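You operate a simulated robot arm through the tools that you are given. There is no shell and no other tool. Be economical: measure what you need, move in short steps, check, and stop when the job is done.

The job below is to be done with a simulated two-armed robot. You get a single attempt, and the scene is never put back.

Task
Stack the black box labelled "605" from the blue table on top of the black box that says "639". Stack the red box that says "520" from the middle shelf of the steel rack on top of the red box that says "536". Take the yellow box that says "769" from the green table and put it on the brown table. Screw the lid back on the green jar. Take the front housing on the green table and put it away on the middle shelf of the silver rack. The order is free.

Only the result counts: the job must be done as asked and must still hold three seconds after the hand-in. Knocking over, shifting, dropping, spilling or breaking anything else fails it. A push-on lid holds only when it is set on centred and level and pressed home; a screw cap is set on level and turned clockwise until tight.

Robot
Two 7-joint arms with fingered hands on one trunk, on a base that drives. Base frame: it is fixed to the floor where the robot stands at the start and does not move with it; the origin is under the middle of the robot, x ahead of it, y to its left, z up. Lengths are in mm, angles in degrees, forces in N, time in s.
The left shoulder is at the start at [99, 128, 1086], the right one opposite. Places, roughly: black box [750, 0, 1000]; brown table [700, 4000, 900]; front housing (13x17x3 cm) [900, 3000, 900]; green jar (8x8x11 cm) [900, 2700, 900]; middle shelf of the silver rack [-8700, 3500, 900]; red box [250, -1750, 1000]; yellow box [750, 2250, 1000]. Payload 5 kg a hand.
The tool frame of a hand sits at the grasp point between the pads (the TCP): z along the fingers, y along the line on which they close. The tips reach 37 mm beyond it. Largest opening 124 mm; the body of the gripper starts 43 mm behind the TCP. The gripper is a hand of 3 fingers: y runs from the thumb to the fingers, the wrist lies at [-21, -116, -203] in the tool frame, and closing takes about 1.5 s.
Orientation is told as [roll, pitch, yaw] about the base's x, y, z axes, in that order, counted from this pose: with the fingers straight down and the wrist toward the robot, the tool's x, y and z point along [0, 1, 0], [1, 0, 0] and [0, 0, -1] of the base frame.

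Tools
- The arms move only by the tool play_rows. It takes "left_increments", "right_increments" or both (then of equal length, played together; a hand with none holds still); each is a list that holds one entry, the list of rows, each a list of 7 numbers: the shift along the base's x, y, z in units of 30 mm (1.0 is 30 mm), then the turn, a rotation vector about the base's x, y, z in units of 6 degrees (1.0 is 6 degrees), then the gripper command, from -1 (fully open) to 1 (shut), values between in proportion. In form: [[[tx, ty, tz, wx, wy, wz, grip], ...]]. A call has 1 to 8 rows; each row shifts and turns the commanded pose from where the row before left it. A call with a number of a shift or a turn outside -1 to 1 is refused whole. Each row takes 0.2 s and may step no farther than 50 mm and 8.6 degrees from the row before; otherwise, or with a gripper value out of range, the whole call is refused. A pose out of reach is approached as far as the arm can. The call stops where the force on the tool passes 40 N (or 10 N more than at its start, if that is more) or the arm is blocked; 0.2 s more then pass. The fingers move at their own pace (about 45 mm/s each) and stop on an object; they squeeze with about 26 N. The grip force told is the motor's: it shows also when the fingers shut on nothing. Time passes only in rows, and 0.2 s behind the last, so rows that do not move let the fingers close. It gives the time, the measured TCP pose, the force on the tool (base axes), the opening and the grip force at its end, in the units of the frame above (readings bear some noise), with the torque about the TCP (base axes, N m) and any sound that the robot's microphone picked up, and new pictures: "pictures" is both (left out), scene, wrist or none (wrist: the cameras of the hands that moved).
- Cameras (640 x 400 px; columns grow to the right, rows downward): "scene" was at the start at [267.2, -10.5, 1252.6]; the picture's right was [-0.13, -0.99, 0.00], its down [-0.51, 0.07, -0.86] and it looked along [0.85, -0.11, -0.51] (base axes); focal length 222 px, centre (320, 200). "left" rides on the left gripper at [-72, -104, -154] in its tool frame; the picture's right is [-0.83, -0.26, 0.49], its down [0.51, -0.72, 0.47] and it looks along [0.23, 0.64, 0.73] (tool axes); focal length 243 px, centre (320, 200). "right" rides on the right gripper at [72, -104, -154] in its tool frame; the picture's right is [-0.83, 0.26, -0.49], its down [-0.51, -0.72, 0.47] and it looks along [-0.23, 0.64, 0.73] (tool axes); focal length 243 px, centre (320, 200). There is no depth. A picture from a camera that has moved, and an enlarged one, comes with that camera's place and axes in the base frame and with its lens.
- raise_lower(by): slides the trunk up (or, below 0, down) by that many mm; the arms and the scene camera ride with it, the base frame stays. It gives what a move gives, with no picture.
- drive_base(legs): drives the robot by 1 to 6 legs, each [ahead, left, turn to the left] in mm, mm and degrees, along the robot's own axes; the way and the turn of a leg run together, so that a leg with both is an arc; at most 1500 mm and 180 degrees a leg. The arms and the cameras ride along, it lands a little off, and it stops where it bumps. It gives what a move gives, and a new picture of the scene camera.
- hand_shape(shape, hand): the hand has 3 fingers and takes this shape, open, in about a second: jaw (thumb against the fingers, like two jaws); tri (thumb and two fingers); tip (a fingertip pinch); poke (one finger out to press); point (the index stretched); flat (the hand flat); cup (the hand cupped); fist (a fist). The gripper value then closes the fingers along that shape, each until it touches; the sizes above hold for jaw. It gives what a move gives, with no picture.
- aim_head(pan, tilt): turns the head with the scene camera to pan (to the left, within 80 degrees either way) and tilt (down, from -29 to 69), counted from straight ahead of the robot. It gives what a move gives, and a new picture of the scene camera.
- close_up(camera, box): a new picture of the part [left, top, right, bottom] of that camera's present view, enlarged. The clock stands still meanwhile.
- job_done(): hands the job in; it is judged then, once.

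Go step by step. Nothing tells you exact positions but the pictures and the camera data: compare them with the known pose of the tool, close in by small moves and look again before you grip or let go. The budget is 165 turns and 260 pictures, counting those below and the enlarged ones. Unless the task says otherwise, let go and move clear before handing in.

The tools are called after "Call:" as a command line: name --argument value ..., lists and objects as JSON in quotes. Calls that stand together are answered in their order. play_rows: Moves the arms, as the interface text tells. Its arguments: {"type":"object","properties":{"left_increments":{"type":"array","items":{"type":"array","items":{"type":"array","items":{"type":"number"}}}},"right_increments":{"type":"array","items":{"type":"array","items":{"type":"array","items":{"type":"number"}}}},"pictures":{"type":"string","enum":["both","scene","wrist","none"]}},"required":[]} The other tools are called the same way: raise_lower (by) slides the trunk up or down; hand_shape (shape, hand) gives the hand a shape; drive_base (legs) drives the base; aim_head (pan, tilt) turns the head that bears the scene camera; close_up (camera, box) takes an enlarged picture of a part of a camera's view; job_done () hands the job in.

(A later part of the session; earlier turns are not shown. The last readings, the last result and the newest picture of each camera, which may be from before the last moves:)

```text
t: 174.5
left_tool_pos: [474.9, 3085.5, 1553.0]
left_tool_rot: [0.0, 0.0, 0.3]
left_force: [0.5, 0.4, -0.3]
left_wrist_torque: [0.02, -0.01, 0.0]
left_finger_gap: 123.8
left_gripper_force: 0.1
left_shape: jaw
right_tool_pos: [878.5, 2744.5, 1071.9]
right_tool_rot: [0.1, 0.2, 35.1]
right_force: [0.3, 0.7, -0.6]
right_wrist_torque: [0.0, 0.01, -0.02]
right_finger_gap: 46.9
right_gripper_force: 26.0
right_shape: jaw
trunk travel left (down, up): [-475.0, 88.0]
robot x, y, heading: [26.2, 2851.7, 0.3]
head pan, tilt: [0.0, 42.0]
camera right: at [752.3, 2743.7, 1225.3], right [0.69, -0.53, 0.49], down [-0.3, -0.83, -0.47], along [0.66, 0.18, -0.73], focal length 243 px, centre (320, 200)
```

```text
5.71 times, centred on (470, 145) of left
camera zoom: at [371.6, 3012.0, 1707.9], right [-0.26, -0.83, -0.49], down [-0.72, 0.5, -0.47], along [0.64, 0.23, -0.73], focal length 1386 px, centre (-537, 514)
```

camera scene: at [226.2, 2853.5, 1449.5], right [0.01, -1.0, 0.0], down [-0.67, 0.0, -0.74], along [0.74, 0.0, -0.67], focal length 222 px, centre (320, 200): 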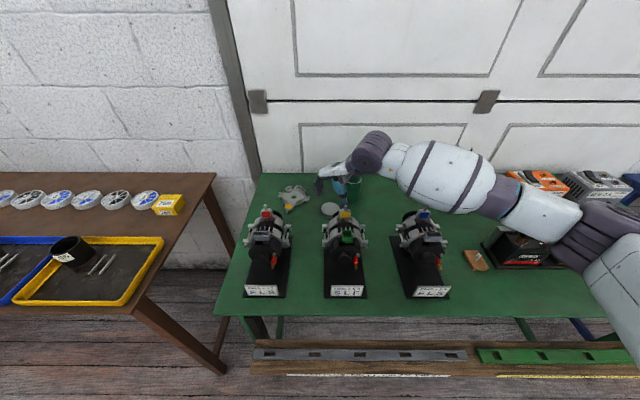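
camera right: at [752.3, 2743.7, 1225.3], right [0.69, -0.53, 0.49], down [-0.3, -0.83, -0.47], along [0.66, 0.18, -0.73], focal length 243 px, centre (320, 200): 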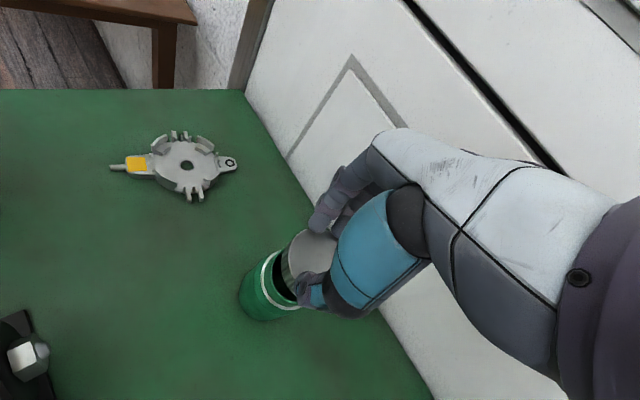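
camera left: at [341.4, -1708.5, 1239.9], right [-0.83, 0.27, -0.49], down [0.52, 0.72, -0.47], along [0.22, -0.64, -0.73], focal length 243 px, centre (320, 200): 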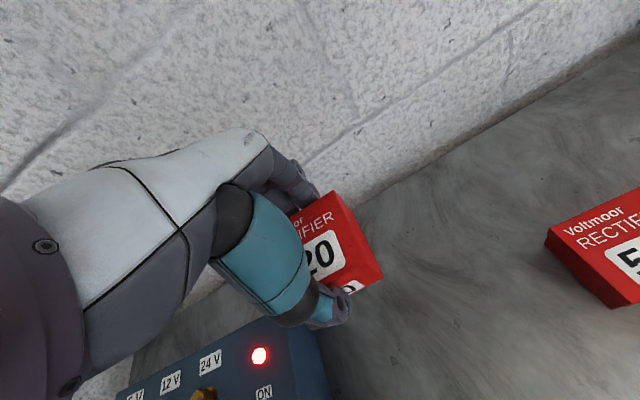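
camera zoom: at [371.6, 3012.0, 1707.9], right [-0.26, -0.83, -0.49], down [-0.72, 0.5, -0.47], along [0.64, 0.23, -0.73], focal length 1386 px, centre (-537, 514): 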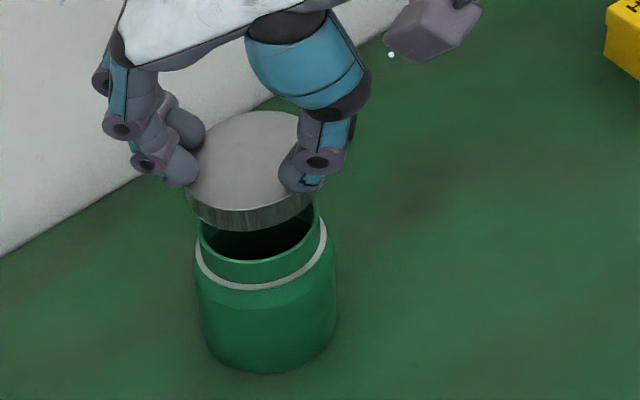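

The lid is within 3 mm of the jar axis in both views. I'll apply a small correction (-3, +2) and lower carefully.

Call:
play_rows --right_increments '[[[-0.1, 0.07, 0, 0, 0, 0, 1], [0, 0, -0.4, 0, 0, 0, 1], [0, 0, -0.2, 0, 0, 0, 1], [0, 0, -0.1, 0, 0, 0, 1]]]' --pictures "none"

Call:
close_up --camera "scene" --box '[320, 130, 384, 210]'

Call:
close_up --camera "left" --box '[430, 110, 510, 180]'

```text
t: 175.5
left_tool_pos: [475.3, 3084.9, 1554.2]
left_tool_rot: [0.1, -0.1, 0.3]
left_force: [-0.5, 0.1, 0.4]
left_wrist_torque: [0.03, -0.01, -0.01]
left_finger_gap: 124.1
left_gripper_force: 0.0
left_shape: jaw
right_tool_pos: [875.9, 2746.3, 1050.6]
right_tool_rot: [0.1, 0.3, 35.2]
right_force: [0.5, -0.7, -0.7]
right_wrist_torque: [0.03, 0.02, 0.01]
right_finger_gap: 47.0
right_gripper_force: 26.4
right_shape: jaw
trunk travel left (down, up): [-475.0, 88.0]
robot x, y, heading: [24.7, 2852.1, 0.4]
head pan, tilt: [0.0, 42.0]
```

```text
5.00 times, centred on (352, 170) of scene
camera zoom: at [225.7, 2854.0, 1449.6], right [0.01, -1.0, 0.0], down [-0.67, 0.0, -0.74], along [0.74, 0.0, -0.67], focal length 1110 px, centre (160, 350)
```

zoom: 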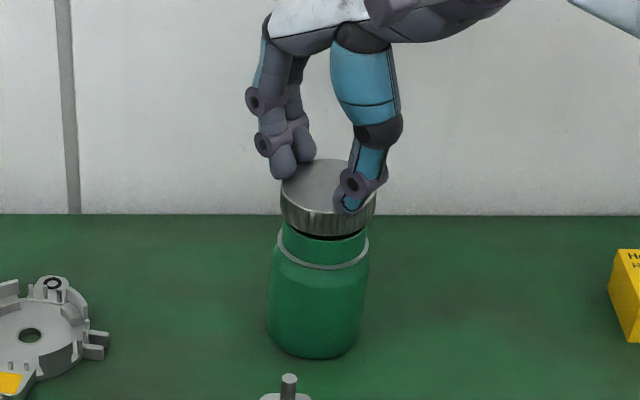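

```text
5.71 times, centred on (470, 145) of left
camera zoom: at [371.6, 3012.2, 1708.0], right [-0.26, -0.83, -0.49], down [-0.72, 0.5, -0.47], along [0.64, 0.23, -0.73], focal length 1386 px, centre (-537, 514)
```

zoom: 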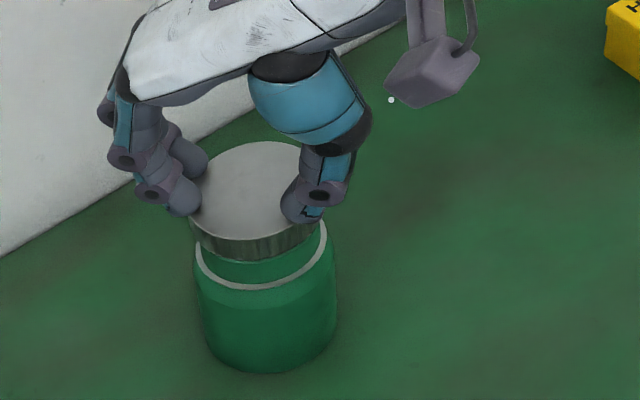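

It's well centred and level. I'll lower in small steps until the lid sits on the neck.

Call:
play_rows --right_increments '[[[0, 0, -0.1, 0, 0, 0, 1], [0, 0, -0.07, 0, 0, 0, 1], [0, 0, -0.07, 0, 0, 0, 1]]]' --pictures "none"

Call:
play_rows --right_increments '[[[0, 0, -0.07, 0, 0, 0, 1], [0, 0, -0.07, 0, 0, 0, 1]]]' --pictures "none"

```text
t: 176.3
left_tool_pos: [476.1, 3085.1, 1554.6]
left_tool_rot: [0.0, 0.0, 0.4]
left_force: [0.2, -0.3, -0.2]
left_wrist_torque: [0.01, 0.01, -0.02]
left_finger_gap: 123.8
left_gripper_force: 0.1
left_shape: jaw
right_tool_pos: [876.3, 2746.2, 1043.8]
right_tool_rot: [0.2, 0.2, 35.3]
right_force: [0.0, -0.5, -0.1]
right_wrist_torque: [0.03, 0.0, 0.0]
right_finger_gap: 47.0
right_gripper_force: 25.9
right_shape: jaw
trunk travel left (down, up): [-475.0, 88.0]
robot x, y, heading: [25.2, 2854.1, 0.3]
head pan, tilt: [0.0, 42.0]
```

```text
t: 176.9
left_tool_pos: [475.3, 3085.2, 1554.4]
left_tool_rot: [0.0, 0.0, 0.2]
left_force: [-0.8, -0.6, 0.0]
left_wrist_torque: [0.0, -0.01, 0.01]
left_finger_gap: 123.8
left_gripper_force: 0.0
left_shape: jaw
right_tool_pos: [876.4, 2745.5, 1039.5]
right_tool_rot: [0.1, 0.2, 35.3]
right_force: [0.5, 0.5, -1.0]
right_wrist_torque: [0.02, -0.01, 0.0]
right_finger_gap: 47.0
right_gripper_force: 26.2
right_shape: jaw
trunk travel left (down, up): [-475.0, 88.0]
robot x, y, heading: [24.8, 2850.2, 0.4]
head pan, tilt: [0.0, 42.0]
```

Call:
play_rows --right_increments '[[[0, 0, -0.07, 0, 0, 0, 1], [0, 0, -0.07, 0, 0, 0, 1], [0, 0, -0.07, 0, 0, 0, 1]]]' --pictures "none"

Call:
close_up --camera "scene" --box '[320, 130, 384, 210]'

Call:
close_up --camera "left" --box '[430, 110, 510, 180]'

```text
t: 177.7
left_tool_pos: [474.4, 3085.7, 1554.1]
left_tool_rot: [0.0, 0.0, 0.3]
left_force: [0.7, -0.2, -0.2]
left_wrist_torque: [-0.01, -0.02, -0.01]
left_finger_gap: 123.8
left_gripper_force: 0.1
left_shape: jaw
right_tool_pos: [875.3, 2746.9, 1032.0]
right_tool_rot: [0.2, 0.1, 35.2]
right_force: [-0.4, 0.0, -1.3]
right_wrist_torque: [0.02, 0.0, -0.01]
right_finger_gap: 47.0
right_gripper_force: 25.8
right_shape: jaw
trunk travel left (down, up): [-475.0, 88.0]
robot x, y, heading: [24.1, 2850.0, 0.1]
head pan, tilt: [0.0, 42.0]
```

```text
5.00 times, centred on (352, 170) of scene
camera zoom: at [225.7, 2853.9, 1449.6], right [0.01, -1.0, 0.0], down [-0.67, 0.0, -0.74], along [0.74, 0.0, -0.67], focal length 1110 px, centre (160, 350)
```

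zoom: 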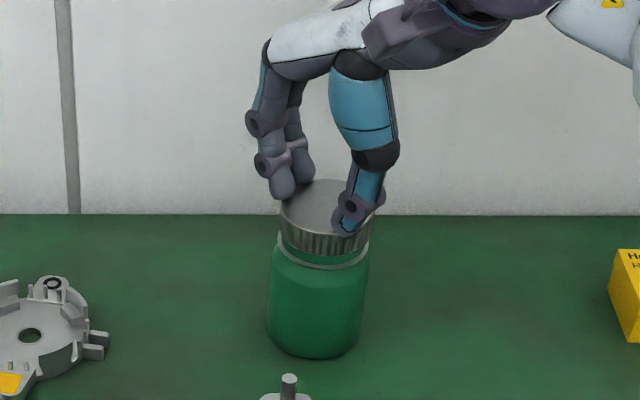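

```text
5.71 times, centred on (470, 145) of left
camera zoom: at [371.6, 3012.1, 1708.0], right [-0.26, -0.83, -0.49], down [-0.72, 0.5, -0.47], along [0.64, 0.23, -0.73], focal length 1386 px, centre (-537, 514)
```

zoom: 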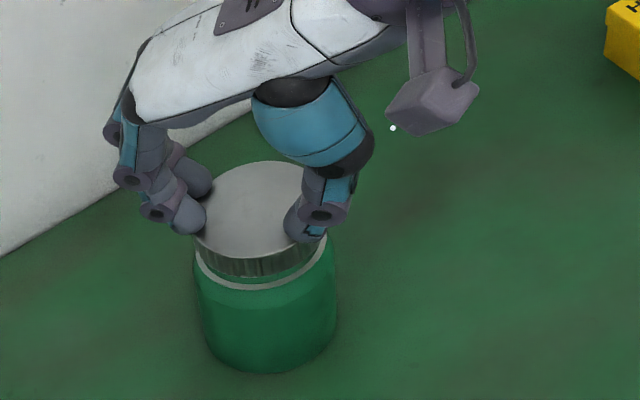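

The lid is sliding over the neck, still centred. I'll continue until it makes contact.

Call:
play_rows --right_increments '[[[0, 0, -0.06, 0, 0, 0, 1], [0, 0, -0.06, 0, 0, 0, 1], [0, 0, -0.06, 0, 0, 0, 1]]]' --pictures "none"

```text
t: 178.5
left_tool_pos: [474.4, 3085.3, 1554.9]
left_tool_rot: [0.0, -0.1, 0.3]
left_force: [-0.2, 0.0, -0.1]
left_wrist_torque: [0.0, 0.0, -0.02]
left_finger_gap: 123.8
left_gripper_force: 0.0
left_shape: jaw
right_tool_pos: [875.8, 2747.4, 1029.9]
right_tool_rot: [0.1, 0.1, 35.2]
right_force: [0.0, 0.9, 2.7]
right_wrist_torque: [0.22, 0.08, -0.01]
right_finger_gap: 46.7
right_gripper_force: 25.9
right_shape: jaw
trunk travel left (down, up): [-475.0, 88.0]
robot x, y, heading: [24.9, 2851.6, 0.2]
head pan, tilt: [0.0, 42.0]
```

The lid is touching. I'll start turning clockwise, keeping the lid's centre (about 10 mm toward the thumb from the TCP) on the jar's axis.

Call:
play_rows --right_increments '[[[0.029, -0.02, -0.03, 0, 0, -1, 1], [0.027, -0.024, -0.01, 0, 0, -1, 1], [0.024, -0.026, -0.01, 0, 0, -1, 1], [0.022, -0.029, -0.005, 0, 0, -1, 1], [0.018, -0.031, -0.005, 0, 0, -1, 1], [0.015, -0.033, -0.005, 0, 0, -1, 1], [0.012, -0.034, -0.005, 0, 0, -1, 1], [0.008, -0.035, -0.005, 0, 0, -1, 1]]]' --pictures "none"

Call:
close_up --camera "scene" --box '[320, 130, 384, 210]'

Call:
close_up --camera "left" --box '[430, 110, 510, 180]'

```text
t: 180.3
left_tool_pos: [473.5, 3088.0, 1554.0]
left_tool_rot: [-0.1, -0.1, 0.3]
left_force: [-1.3, 0.9, 0.2]
left_wrist_torque: [0.0, -0.02, -0.01]
left_finger_gap: 124.0
left_gripper_force: 0.0
left_shape: jaw
right_tool_pos: [879.4, 2738.9, 1028.7]
right_tool_rot: [0.1, 0.0, -13.0]
right_force: [3.8, 10.4, 19.8]
right_wrist_torque: [0.73, -0.47, 0.05]
right_finger_gap: 47.2
right_gripper_force: 25.9
right_shape: jaw
trunk travel left (down, up): [-475.0, 88.0]
robot x, y, heading: [26.5, 2853.4, 0.7]
head pan, tilt: [0.0, 42.0]
```

```text
5.00 times, centred on (352, 170) of scene
camera zoom: at [223.9, 2856.0, 1450.0], right [0.01, -1.0, 0.0], down [-0.67, -0.01, -0.74], along [0.74, 0.0, -0.67], focal length 1110 px, centre (160, 350)
```

zoom: 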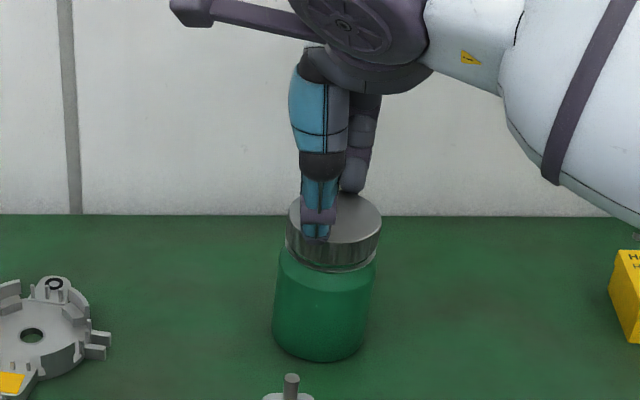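

```text
5.71 times, centred on (470, 145) of left
camera zoom: at [369.4, 3014.5, 1708.3], right [-0.26, -0.83, -0.49], down [-0.72, 0.5, -0.47], along [0.64, 0.23, -0.73], focal length 1386 px, centre (-537, 514)
```

zoom: 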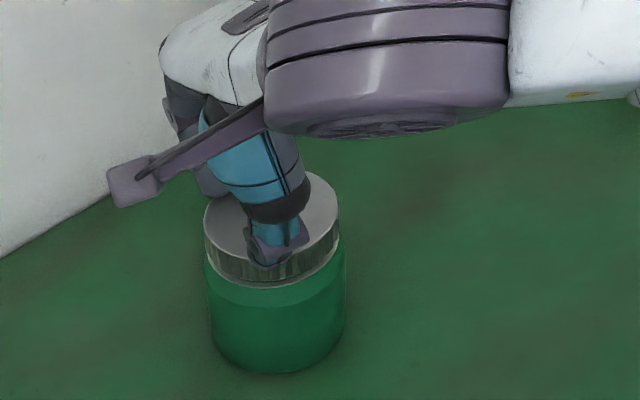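

The lid is on and level; the jar got dragged a few mm, so I'll use a smaller offset compensation and less pressure and keep turning clockwise.

Call:
play_rows --right_increments '[[[0, 0.03, 0.03, 0, 0, -1, 1], [0.003, -0.01, 0, 0, 0, -1, 1], [0, -0.012, 0, 0, 0, -1, 1], [0, -0.015, 0, 0, 0, -1, 1], [-0.003, -0.015, 0, 0, 0, -1, 1], [-0.005, -0.015, 0, 0, 0, -1, 1], [-0.006, -0.015, 0, 0, 0, -1, 1], [-0.007, -0.015, 0, 0, 0, -1, 1]]]' --pictures "none"

Call:
close_up --camera "scene" --box '[320, 130, 384, 210]'

```text
t: 182.1
left_tool_pos: [475.1, 3085.2, 1554.3]
left_tool_rot: [-0.1, -0.1, 0.2]
left_force: [-0.4, 0.2, -0.3]
left_wrist_torque: [0.0, 0.04, -0.01]
left_finger_gap: 123.8
left_gripper_force: 0.1
left_shape: jaw
right_tool_pos: [879.3, 2736.0, 1026.8]
right_tool_rot: [0.0, 0.2, -61.1]
right_force: [6.5, -3.9, 17.6]
right_wrist_torque: [-0.56, -0.78, 0.09]
right_finger_gap: 47.2
right_gripper_force: 26.3
right_shape: jaw
trunk travel left (down, up): [-475.0, 88.0]
robot x, y, heading: [27.1, 2850.1, 0.2]
head pan, tilt: [0.0, 42.0]
```

```text
5.00 times, centred on (352, 170) of scene
camera zoom: at [224.4, 2854.1, 1449.8], right [0.01, -1.0, 0.0], down [-0.67, 0.0, -0.74], along [0.74, 0.0, -0.67], focal length 1110 px, centre (160, 350)
```

zoom: 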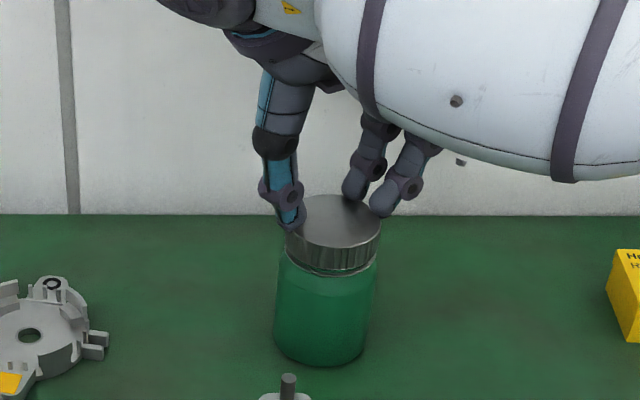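

Turned 96° so far, and the lid has gone down about 2–3 mm. I'll continue clockwise.

Call:
play_rows --right_increments '[[[0.05, -0.02, 0.02, 0, 0, -1, 1], [-0.003, -0.01, 0, 0, 0, -1, 1], [-0.005, -0.01, 0, 0, 0, -1, 1], [-0.007, -0.008, 0, 0, 0, -1, 1], [-0.008, -0.007, 0, 0, 0, -1, 1], [-0.008, -0.006, 0, 0, 0, -1, 1]]]' --pictures "none"

Call:
close_up --camera "scene" --box '[320, 130, 384, 210]'

```text
t: 183.5
left_tool_pos: [474.2, 3084.9, 1553.1]
left_tool_rot: [0.1, 0.0, 0.3]
left_force: [0.4, -0.3, 0.1]
left_wrist_torque: [0.01, -0.03, 0.03]
left_finger_gap: 123.9
left_gripper_force: 0.1
left_shape: jaw
right_tool_pos: [880.0, 2736.1, 1028.3]
right_tool_rot: [0.1, 0.1, -97.1]
right_force: [0.8, -3.5, 5.8]
right_wrist_torque: [-0.48, -0.12, 0.05]
right_finger_gap: 47.1
right_gripper_force: 25.7
right_shape: jaw
trunk travel left (down, up): [-475.0, 88.0]
robot x, y, heading: [27.8, 2851.5, 0.4]
head pan, tilt: [0.0, 42.0]
```

```text
5.00 times, centred on (352, 170) of scene
camera zoom: at [225.1, 2854.3, 1449.6], right [0.01, -1.0, 0.0], down [-0.67, 0.0, -0.74], along [0.74, 0.0, -0.67], focal length 1110 px, centre (160, 350)
```

zoom: 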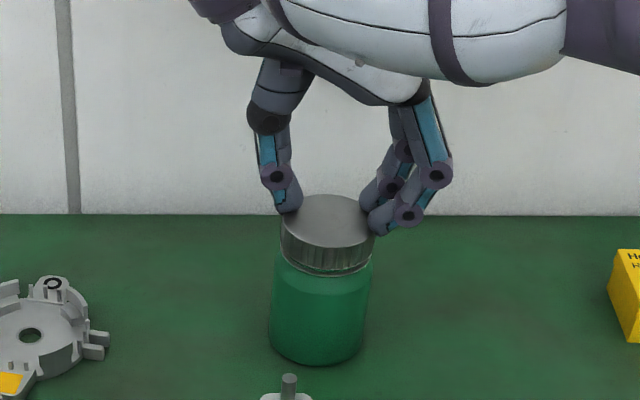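

At -97° the resistance is still low. I'll keep turning with a bit more downward pressure.

Call:
play_rows --right_increments '[[[0, 0, -0.08, 0, 0, -1, 1], [-0.01, -0.005, -0.02, 0, 0, -1, 1], [-0.012, -0.003, 0, 0, 0, -1, 1], [-0.012, 0, 0, 0, 0, -1, 1], [-0.012, 0, 0, 0, 0, -1, 1], [-0.012, 0, 0, 0, 0, -1, 1]]]' --pictures "none"

Call:
close_up --camera "left" --box '[430, 110, 510, 180]'

```text
t: 184.9
left_tool_pos: [472.1, 3083.7, 1555.7]
left_tool_rot: [0.0, -0.2, 0.2]
left_force: [0.1, -0.4, 0.9]
left_wrist_torque: [-0.01, 0.02, 0.01]
left_finger_gap: 123.8
left_gripper_force: 0.0
left_shape: jaw
right_tool_pos: [877.7, 2732.2, 1026.5]
right_tool_rot: [0.3, 0.3, -133.0]
right_force: [3.1, -11.6, 29.2]
right_wrist_torque: [-0.97, 0.2, 0.04]
right_finger_gap: 47.1
right_gripper_force: 26.3
right_shape: jaw
trunk travel left (down, up): [-475.0, 88.0]
robot x, y, heading: [24.1, 2849.9, 0.3]
head pan, tilt: [0.0, 42.0]
```

```text
5.71 times, centred on (470, 145) of left
camera zoom: at [367.2, 3010.8, 1709.2], right [-0.26, -0.83, -0.49], down [-0.72, 0.5, -0.47], along [0.64, 0.23, -0.73], focal length 1386 px, centre (-537, 514)
```

zoom: 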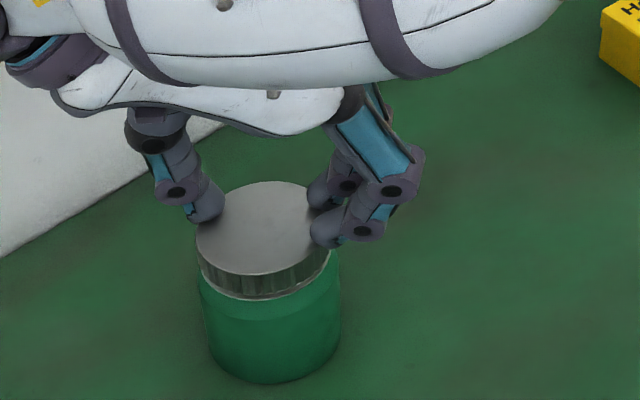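

Call:
play_rows --right_increments '[[[0, 0.06, 0.03, 0, 0, -1, 1], [-0.01, 0.005, 0, 0, 0, -1, 1], [-0.01, 0.005, 0, 0, 0, -1, 1], [-0.01, 0.008, 0, 0, 0, -1, 1], [-0.008, 0.01, 0, 0, 0, -1, 1], [-0.006, 0.01, 0, 0, 0, -1, 1]]]' --pictures "none"

```text
t: 186.3
left_tool_pos: [472.1, 3083.9, 1555.2]
left_tool_rot: [-0.1, -0.1, 0.3]
left_force: [0.2, 0.6, -0.7]
left_wrist_torque: [0.02, 0.0, -0.05]
left_finger_gap: 123.7
left_gripper_force: 0.0
left_shape: jaw
right_tool_pos: [874.9, 2738.4, 1027.1]
right_tool_rot: [0.1, 0.4, -168.9]
right_force: [-4.2, -6.9, 19.3]
right_wrist_torque: [-0.53, 0.59, 0.07]
right_finger_gap: 46.9
right_gripper_force: 26.0
right_shape: jaw
trunk travel left (down, up): [-475.0, 88.0]
robot x, y, heading: [23.8, 2852.5, 0.3]
head pan, tilt: [0.0, 42.0]
```

Call:
play_rows --right_increments '[[[0.01, 0.04, 0, 0, 0, -1, 1], [0, 0.01, 0, 0, 0, -1, 1], [0, 0.012, 0, 0, 0, -1, 1], [0.003, 0.012, 0, 0, 0, -1, 1], [0.005, 0.012, 0, 0, 0, -1, 1], [0.006, 0.012, 0, 0, 0, -1, 1]]]' --pictures "none"

Call:
close_up --camera "scene" --box '[320, 130, 384, 210]'

Call:
close_up --camera "left" --box '[430, 110, 510, 180]'

```text
t: 187.7
left_tool_pos: [472.5, 3084.5, 1554.5]
left_tool_rot: [0.1, -0.1, 0.3]
left_force: [0.3, 0.2, -0.2]
left_wrist_torque: [0.02, -0.04, 0.02]
left_finger_gap: 123.8
left_gripper_force: 0.0
left_shape: jaw
right_tool_pos: [875.4, 2741.0, 1026.1]
right_tool_rot: [0.1, 0.2, 155.1]
right_force: [-4.9, 2.0, 14.7]
right_wrist_torque: [0.26, 0.66, 0.07]
right_finger_gap: 47.1
right_gripper_force: 25.8
right_shape: jaw
trunk travel left (down, up): [-475.0, 88.0]
robot x, y, heading: [28.0, 2854.4, 0.4]
head pan, tilt: [0.0, 42.0]
```

```text
5.00 times, centred on (352, 170) of scene
camera zoom: at [223.3, 2853.8, 1450.0], right [0.01, -1.0, 0.0], down [-0.67, 0.0, -0.74], along [0.74, 0.0, -0.67], focal length 1110 px, centre (160, 350)
```

zoom: 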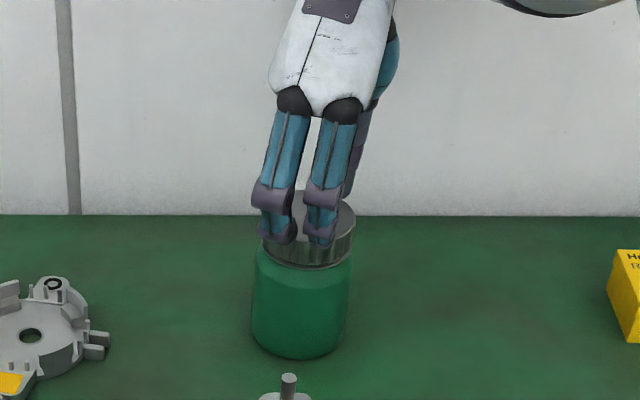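

```text
5.71 times, centred on (470, 145) of left
camera zoom: at [368.7, 3011.9, 1708.6], right [-0.26, -0.83, -0.49], down [-0.72, 0.5, -0.47], along [0.64, 0.23, -0.73], focal length 1386 px, centre (-537, 514)
```

zoom: 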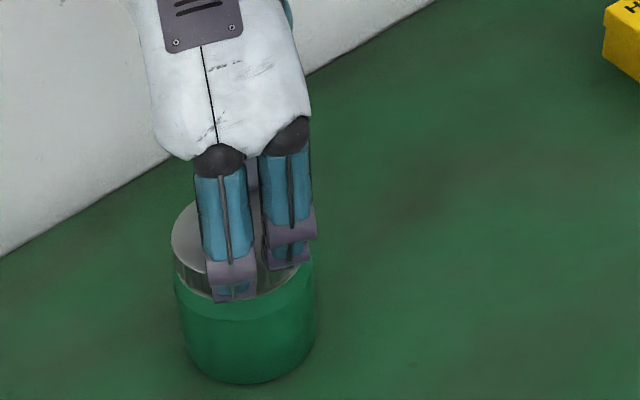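

I've turned about 240° so far and the hand is still free to turn, so I'll continue.

Call:
play_rows --right_increments '[[[0, 0, 0, 0, 0, -1, 1], [0, 0, 0, 0, 0, -1, 1], [0, 0, 0, 0, 0, -1, 1], [0, 0, 0, 0, 0, -1, 1], [0, 0, 0, 0, 0, -1, 1], [0, 0, 0, 0, 0, -1, 1]]]' --pictures "none"

```text
t: 189.1
left_tool_pos: [473.5, 3084.0, 1554.4]
left_tool_rot: [0.1, -0.1, 0.4]
left_force: [-0.1, 0.8, 0.1]
left_wrist_torque: [0.02, -0.03, 0.01]
left_finger_gap: 123.9
left_gripper_force: 0.1
left_shape: jaw
right_tool_pos: [875.9, 2742.6, 1026.7]
right_tool_rot: [0.0, 0.2, 119.1]
right_force: [-3.0, 4.4, 13.9]
right_wrist_torque: [0.62, 0.31, 0.09]
right_finger_gap: 47.2
right_gripper_force: 26.0
right_shape: jaw
trunk travel left (down, up): [-475.0, 88.0]
robot x, y, heading: [25.3, 2851.7, 0.3]
head pan, tilt: [0.0, 42.0]
```

Call:
play_rows --right_increments '[[[0, 0, 0, 0, 0, -1, 1], [0, 0, 0, 0, 0, -1, 1], [0, 0, 0, 0, 0, -1, 1], [0, 0, 0, 0, 0, -1, 1], [0, 0, 0, 0, 0, -1, 1], [0, 0, 0, 0, 0, -1, 1]]]' --pictures "none"

Call:
close_up --camera "scene" --box '[310, 120, 394, 210]'

```text
t: 190.5
left_tool_pos: [474.0, 3083.9, 1555.4]
left_tool_rot: [0.0, -0.1, 0.3]
left_force: [-0.2, -1.0, -0.8]
left_wrist_torque: [0.02, 0.0, -0.01]
left_finger_gap: 123.9
left_gripper_force: 0.0
left_shape: jaw
right_tool_pos: [875.6, 2740.9, 1025.1]
right_tool_rot: [0.0, 0.2, 83.0]
right_force: [-0.4, 2.6, 11.9]
right_wrist_torque: [0.43, -0.02, 0.15]
right_finger_gap: 47.0
right_gripper_force: 25.9
right_shape: jaw
trunk travel left (down, up): [-475.0, 88.0]
robot x, y, heading: [24.6, 2850.9, 0.4]
head pan, tilt: [0.0, 42.0]
```

```text
4.44 times, centred on (352, 165) of scene
camera zoom: at [223.8, 2854.1, 1449.9], right [0.01, -1.0, 0.0], down [-0.67, 0.0, -0.74], along [0.74, 0.0, -0.67], focal length 986 px, centre (178, 356)
```

zoom: 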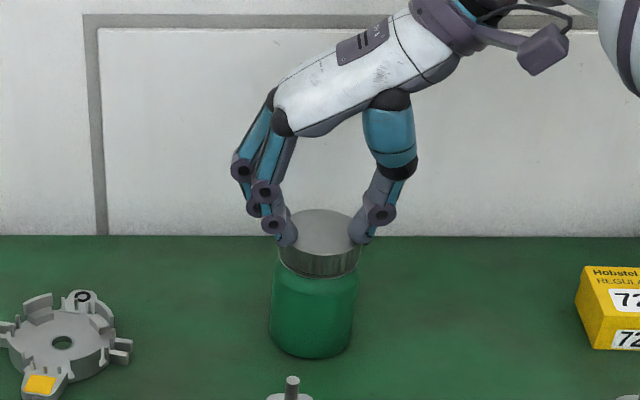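

Torque is rising (0.15) and the lid is slowly sinking. Continuing.

Call:
play_rows --right_increments '[[[0, 0, 0, 0, 0, -1, 1], [0, 0, 0, 0, 0, -1, 1], [0, 0, 0, 0, 0, -1, 1], [0, 0, 0, 0, 0, -1, 1], [0, 0, 0, 0, 0, -1, 1], [0, 0, 0, 0, 0, -1, 1]]]' --pictures "none"

```text
t: 191.9
left_tool_pos: [475.1, 3084.5, 1552.8]
left_tool_rot: [-0.1, -0.1, 0.3]
left_force: [0.4, -0.3, 0.3]
left_wrist_torque: [-0.02, 0.02, -0.04]
left_finger_gap: 123.6
left_gripper_force: 0.1
left_shape: jaw
right_tool_pos: [876.7, 2757.5, 1026.3]
right_tool_rot: [-0.3, 0.1, 50.4]
right_force: [-1.0, 2.2, 3.8]
right_wrist_torque: [0.29, -0.08, 0.09]
right_finger_gap: 45.9
right_gripper_force: 25.7
right_shape: jaw
right hand out of reach, approached as far as the arm can: row 6
trunk travel left (down, up): [-475.0, 88.0]
robot x, y, heading: [27.4, 2849.0, 0.2]
head pan, tilt: [0.0, 42.0]
```

The arm hit its limit and the hand drifted 16 mm in y. I'm checking the jar.

Call:
close_up --camera "scene" --box '[310, 120, 394, 210]'

Call:
close_up --camera "left" --box '[430, 110, 510, 180]'

```text
4.44 times, centred on (352, 165) of scene
camera zoom: at [226.3, 2854.1, 1449.3], right [0.01, -1.0, 0.0], down [-0.67, 0.0, -0.74], along [0.74, 0.0, -0.67], focal length 986 px, centre (178, 356)
```

zoom: 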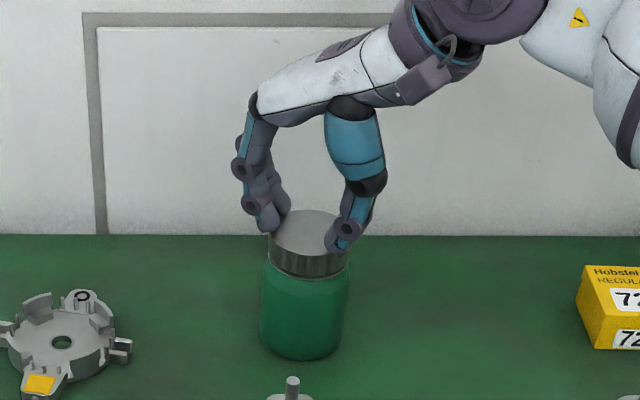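

```text
5.71 times, centred on (470, 145) of left
camera zoom: at [372.5, 3012.3, 1707.4], right [-0.26, -0.83, -0.49], down [-0.72, 0.5, -0.47], along [0.64, 0.23, -0.73], focal length 1386 px, centre (-537, 514)
```

zoom: 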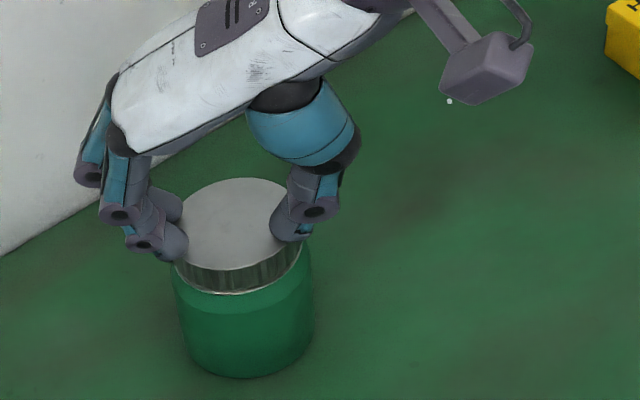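

The jar still stands upright with the lid level and about 345° turned, but it isn't tight yet. I'll release, lift, and wind the hand back for another stroke.

Call:
play_rows --right_increments '[[[0, 0, 0.03, 0, 0, 0, 0.2], [0, 0, 0, 0, 0, 0, -0.6], [0, 0, 0, 0, 0, 0, -0.6], [0, 0, 0, 0, 0, 0, -0.6], [0, 0, 0.5, 0, 0, 0, -0.6], [0, 0, 1, 0, 0, 0, -0.6], [0, 0, 1, 0, 0, 1, -0.6], [0, 0, 0, 0, 0, 1, -0.6]]]' --pictures "none"

Call:
play_rows --right_increments '[[[0, 0, 0, 0, 0, 1, -0.6], [0, 0, 0, 0, 0, 1, -0.6], [0, 0, 0, 0, 0, 1, -0.6], [0, 0, 0, 0, 0, 1, -0.6], [0, 0, 0, 0, 0, 1, -0.6], [0, 0, 0, 0, 0, 1, -0.6], [0, 0, 0, 0, 0, 1, -0.6], [0, 0, 0, 0, 0, 1, -0.6]]]' --pictures "none"

Call:
close_up --camera "scene" --box '[310, 120, 394, 210]'

Call:
close_up --camera "right" --box '[0, 0, 640, 400]'

```text
t: 193.7
left_tool_pos: [477.0, 3084.6, 1552.9]
left_tool_rot: [0.0, 0.1, 0.4]
left_force: [1.2, -0.5, 0.6]
left_wrist_torque: [-0.02, 0.0, -0.01]
left_finger_gap: 124.0
left_gripper_force: 0.2
left_shape: jaw
right_tool_pos: [878.3, 2755.8, 1106.3]
right_tool_rot: [0.0, 0.2, 59.3]
right_force: [-0.8, -0.1, 0.1]
right_wrist_torque: [-0.01, 0.01, -0.02]
right_finger_gap: 98.6
right_gripper_force: 0.1
right_shape: jaw
right hand out of reach, approached as far as the arm can: row 1
trunk travel left (down, up): [-475.0, 88.0]
robot x, y, heading: [26.4, 2853.9, 0.4]
head pan, tilt: [0.0, 42.0]
```

```text
t: 195.5
left_tool_pos: [476.3, 3085.8, 1553.7]
left_tool_rot: [0.0, 0.0, 0.4]
left_force: [0.2, 0.3, 0.5]
left_wrist_torque: [-0.04, -0.01, -0.03]
left_finger_gap: 123.7
left_gripper_force: 0.1
left_shape: jaw
right_tool_pos: [877.8, 2754.9, 1104.1]
right_tool_rot: [0.1, 0.3, 107.2]
right_force: [0.0, -0.8, 0.2]
right_wrist_torque: [0.03, 0.0, 0.01]
right_finger_gap: 99.0
right_gripper_force: 0.0
right_shape: jaw
trunk travel left (down, up): [-475.0, 88.0]
robot x, y, heading: [29.5, 2853.3, 0.4]
head pan, tilt: [0.0, 42.0]
```

```text
4.44 times, centred on (352, 165) of scene
camera zoom: at [226.0, 2854.5, 1449.6], right [0.01, -1.0, 0.0], down [-0.67, 0.0, -0.74], along [0.74, 0.0, -0.67], focal length 986 px, centre (178, 356)
```

zoom: 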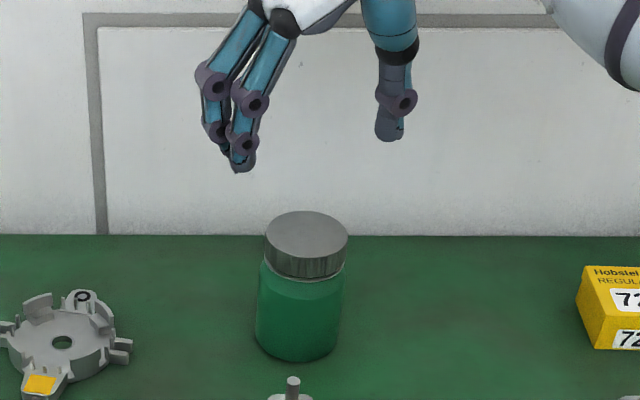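

```text
1.00 times, centred on (320, 200) of right (not enlarged: the box is as wide or as high as the picture)
camera zoom: at [840.5, 2634.8, 1258.1], right [0.72, 0.5, 0.49], down [0.7, -0.54, -0.47], along [0.03, 0.68, -0.73], focal length 243 px, centre (320, 200)
```

zoom: 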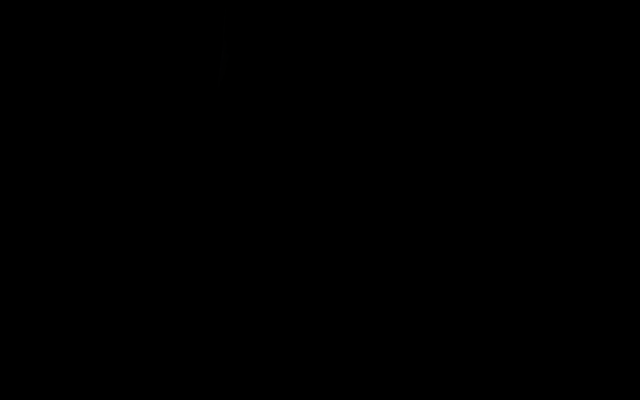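

The lid sits level. I'll wind back further, then regrip for a second stroke.

Call:
play_rows --right_increments '[[[0, 0, 0, 0, 0, 1, -0.6], [0, 0, 0, 0, 0, 1, -0.6], [0, 0, 0, 0, 0, 1, -0.6], [0, 0, 0, 0, 0, 1, -0.6], [0, 0, 0, 0, 0, 1, -0.6], [0, 0, 0, 0, 0, 1, -0.6], [0, 0, 0, 0, 0, 1, -0.6], [0, 0, 0, 0, 0, 1, -0.6]]]' --pictures "none"

Call:
play_rows --right_increments '[[[-0.1, 0, 0, 0, 0, 1, -0.6], [-0.1, 0, 0, 0, 0, 1, -0.6], [0, 0, 0, 0, 0, 1, -0.6], [0, 0, 0, 0, 0, 1, -0.6], [0, 0, 0, 0, 0, 1, -0.6], [0, 0, -1, 0, 0, 0, -0.6]]]' --pictures "wrist"

Call:
close_up --camera "scene" --box '[310, 120, 394, 210]'

Call:
close_up --camera "left" --box '[430, 110, 510, 180]'

```text
t: 197.3
left_tool_pos: [474.5, 3086.5, 1553.5]
left_tool_rot: [-0.1, 0.0, 0.4]
left_force: [0.4, 1.1, -0.1]
left_wrist_torque: [-0.04, -0.01, 0.02]
left_finger_gap: 123.9
left_gripper_force: 0.1
left_shape: jaw
right_tool_pos: [877.0, 2754.9, 1105.6]
right_tool_rot: [0.2, 0.3, 155.2]
right_force: [0.5, 0.8, 1.1]
right_wrist_torque: [-0.01, 0.0, 0.01]
right_finger_gap: 99.0
right_gripper_force: 0.0
right_shape: jaw
trunk travel left (down, up): [-475.0, 88.0]
robot x, y, heading: [23.7, 2851.9, 0.2]
head pan, tilt: [0.0, 42.0]
```

```text
t: 198.7
left_tool_pos: [477.5, 3083.5, 1553.5]
left_tool_rot: [0.0, 0.0, 0.4]
left_force: [0.1, -0.5, 0.0]
left_wrist_torque: [0.01, 0.07, 0.0]
left_finger_gap: 123.7
left_gripper_force: 0.0
left_shape: jaw
right_tool_pos: [872.5, 2752.7, 1072.6]
right_tool_rot: [0.0, 0.1, -174.7]
right_force: [1.6, -0.3, 1.3]
right_wrist_torque: [0.01, 0.02, -0.03]
right_finger_gap: 98.9
right_gripper_force: 0.1
right_shape: jaw
trunk travel left (down, up): [-475.0, 88.0]
robot x, y, heading: [24.1, 2851.0, 0.5]
head pan, tilt: [0.0, 42.0]
camera right: at [983.4, 2690.1, 1225.9], right [-0.34, 0.8, 0.49], down [0.67, 0.57, -0.47], along [-0.66, 0.17, -0.73], focal length 243 px, centre (320, 200)
```

right: 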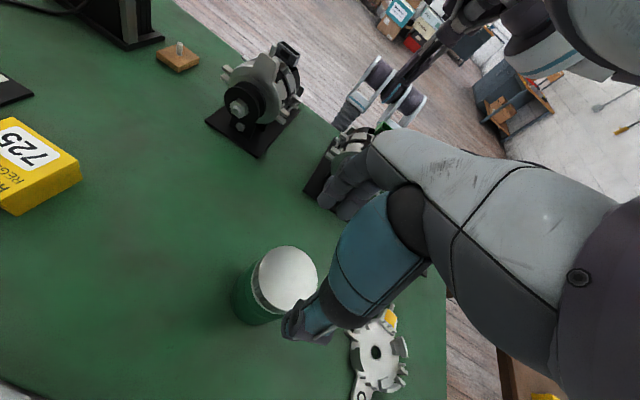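

```text
4.44 times, centred on (352, 165) of scene
camera zoom: at [227.6, 2852.5, 1449.1], right [0.01, -1.0, 0.0], down [-0.67, 0.0, -0.74], along [0.74, 0.0, -0.67], focal length 986 px, centre (178, 356)
```

zoom: 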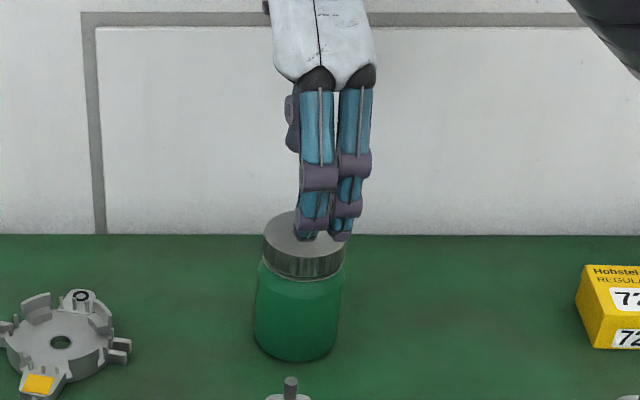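

```text
5.71 times, centred on (470, 145) of left
camera zoom: at [374.1, 3010.3, 1707.3], right [-0.26, -0.83, -0.49], down [-0.72, 0.5, -0.47], along [0.64, 0.24, -0.73], focal length 1386 px, centre (-537, 514)
```

zoom: 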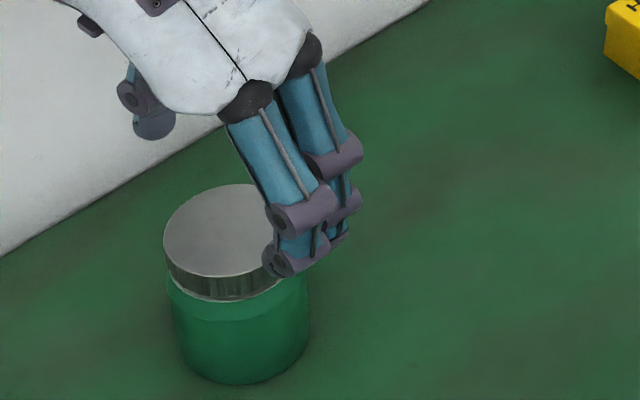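

The wrist view says the lid should sit about 8 mm further toward the hand's centre. I'll shift, lower and grip again.

Call:
play_rows --right_increments '[[[0.2, -0.25, -0.2, 0, 0, 0, -0.6], [0, 0, -0.7, 0, 0, 0, -0.6], [0, 0, -0.63, 0, 0, 0, -0.6]]]' --pictures "wrist"

Call:
play_rows --right_increments '[[[0, 0, 0, 0, 0, 0, 1], [0, 0, 0, 0, 0, 0, 1], [0, 0, 0, 0, 0, 0, 1], [0, 0, 0, 0, 0, 0, 1], [0, 0, 0, 0, 0, 0, 1], [0, 0, 0, 0, 0, 0, 1]]]' --pictures "wrist"

Call:
close_up --camera "left" --box '[430, 110, 510, 180]'

```text
t: 199.5
left_tool_pos: [477.0, 3085.0, 1552.3]
left_tool_rot: [0.0, 0.1, 0.3]
left_force: [0.0, -0.3, 0.3]
left_wrist_torque: [-0.04, -0.03, 0.02]
left_finger_gap: 123.7
left_gripper_force: 0.0
left_shape: jaw
right_tool_pos: [878.7, 2745.7, 1029.0]
right_tool_rot: [0.1, 0.2, -174.9]
right_force: [0.2, -0.2, 0.2]
right_wrist_torque: [0.02, -0.02, 0.0]
right_finger_gap: 98.9
right_gripper_force: 0.0
right_shape: jaw
trunk travel left (down, up): [-475.0, 88.0]
robot x, y, heading: [24.5, 2851.3, 0.5]
head pan, tilt: [0.0, 42.0]
camera right: at [988.4, 2684.5, 1182.6], right [-0.34, 0.8, 0.49], down [0.67, 0.57, -0.47], along [-0.66, 0.17, -0.73], focal length 243 px, centre (320, 200)
```

right: 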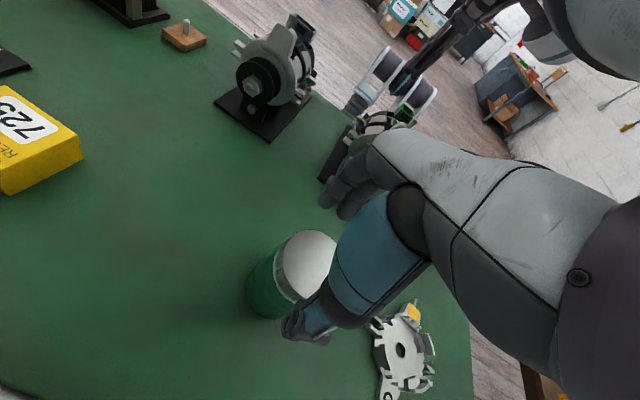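

```text
t: 200.9
left_tool_pos: [475.3, 3085.1, 1556.0]
left_tool_rot: [0.0, -0.1, 0.3]
left_force: [0.4, -0.1, 0.1]
left_wrist_torque: [0.03, -0.06, 0.01]
left_finger_gap: 123.7
left_gripper_force: 0.1
left_shape: jaw
right_tool_pos: [876.9, 2748.0, 1031.2]
right_tool_rot: [0.1, 0.1, -174.7]
right_force: [-2.7, -0.4, 4.2]
right_wrist_torque: [0.02, 0.04, 0.01]
right_finger_gap: 8.2
right_gripper_force: 26.3
right_shape: jaw
trunk travel left (down, up): [-475.0, 88.0]
robot x, y, heading: [26.4, 2849.5, 0.3]
head pan, tilt: [0.0, 42.0]
camera right: at [986.5, 2685.4, 1184.7], right [-0.34, 0.8, 0.49], down [0.68, 0.57, -0.47], along [-0.66, 0.17, -0.73], focal length 243 px, centre (320, 200)
```

right: 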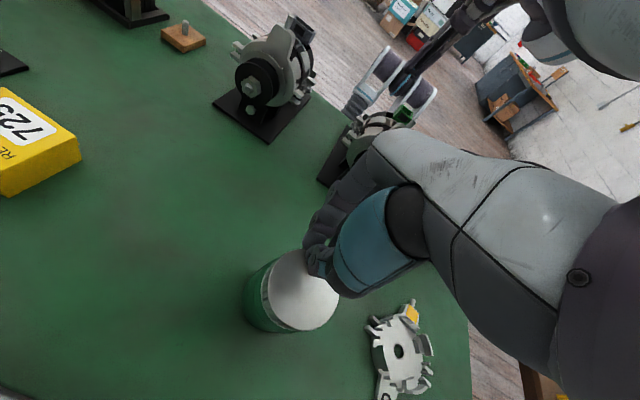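

```text
5.71 times, centred on (470, 145) of left
camera zoom: at [370.2, 3012.3, 1708.3], right [-0.26, -0.83, -0.49], down [-0.72, 0.5, -0.47], along [0.64, 0.23, -0.73], focal length 1386 px, centre (-537, 514)
```

zoom: 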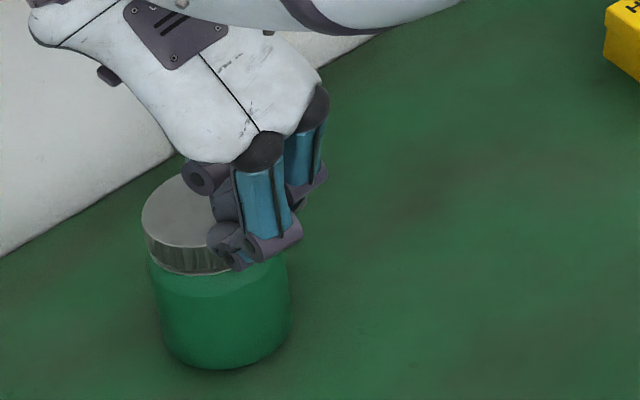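

The fingers slipped over the lid's top edge; the grip was too high. I'll lift, reopen and look again.

Call:
play_rows --right_increments '[[[0, 0, 0.8, 0, 0, 0, 1], [0, 0, 0.7, 0, 0, 0, 0], [0, 0, 0, 0, 0, 0, -0.6], [0, 0, 0, 0, 0, 0, -0.6], [0, 0, 0, 0, 0, 0, -0.6], [0, 0, 0, 0, 0, 0, -0.6]]]' --pictures "wrist"

Call:
close_up --camera "scene" --box '[310, 120, 394, 210]'

Call:
close_up --camera "left" --box '[430, 110, 510, 180]'

```text
t: 202.3
left_tool_pos: [475.6, 3084.9, 1555.3]
left_tool_rot: [0.1, 0.0, 0.2]
left_force: [0.3, -0.4, -0.9]
left_wrist_torque: [-0.02, 0.04, 0.04]
left_finger_gap: 123.9
left_gripper_force: 0.0
left_shape: jaw
right_tool_pos: [876.7, 2748.0, 1072.2]
right_tool_rot: [0.1, 0.2, -174.8]
right_force: [0.3, 0.2, -0.6]
right_wrist_torque: [-0.03, -0.01, 0.01]
right_finger_gap: 99.0
right_gripper_force: 0.0
right_shape: jaw
trunk travel left (down, up): [-475.0, 88.0]
robot x, y, heading: [29.1, 2852.6, 0.2]
head pan, tilt: [0.0, 42.0]
camera right: at [985.7, 2685.9, 1226.9], right [-0.34, 0.8, 0.49], down [0.67, 0.57, -0.47], along [-0.66, 0.17, -0.73], focal length 243 px, centre (320, 200)
```

right: 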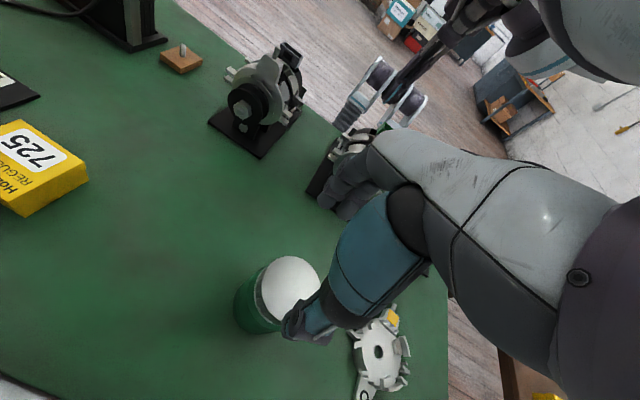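

```text
4.44 times, centred on (352, 165) of scene
camera zoom: at [225.8, 2853.9, 1449.6], right [0.01, -1.0, 0.0], down [-0.67, 0.0, -0.74], along [0.74, 0.0, -0.67], focal length 986 px, centre (178, 356)
```

zoom: 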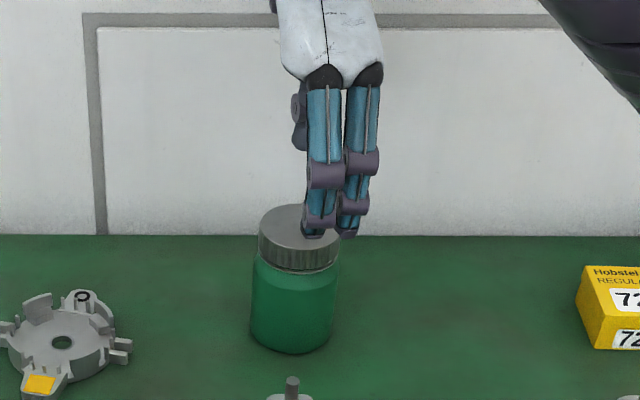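

```text
5.71 times, centred on (470, 145) of left
camera zoom: at [371.7, 3012.0, 1707.9], right [-0.26, -0.83, -0.49], down [-0.72, 0.5, -0.47], along [0.64, 0.23, -0.73], focal length 1386 px, centre (-537, 514)
```

zoom: 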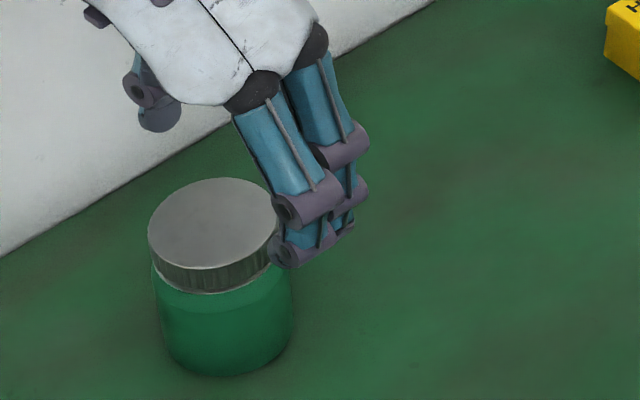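

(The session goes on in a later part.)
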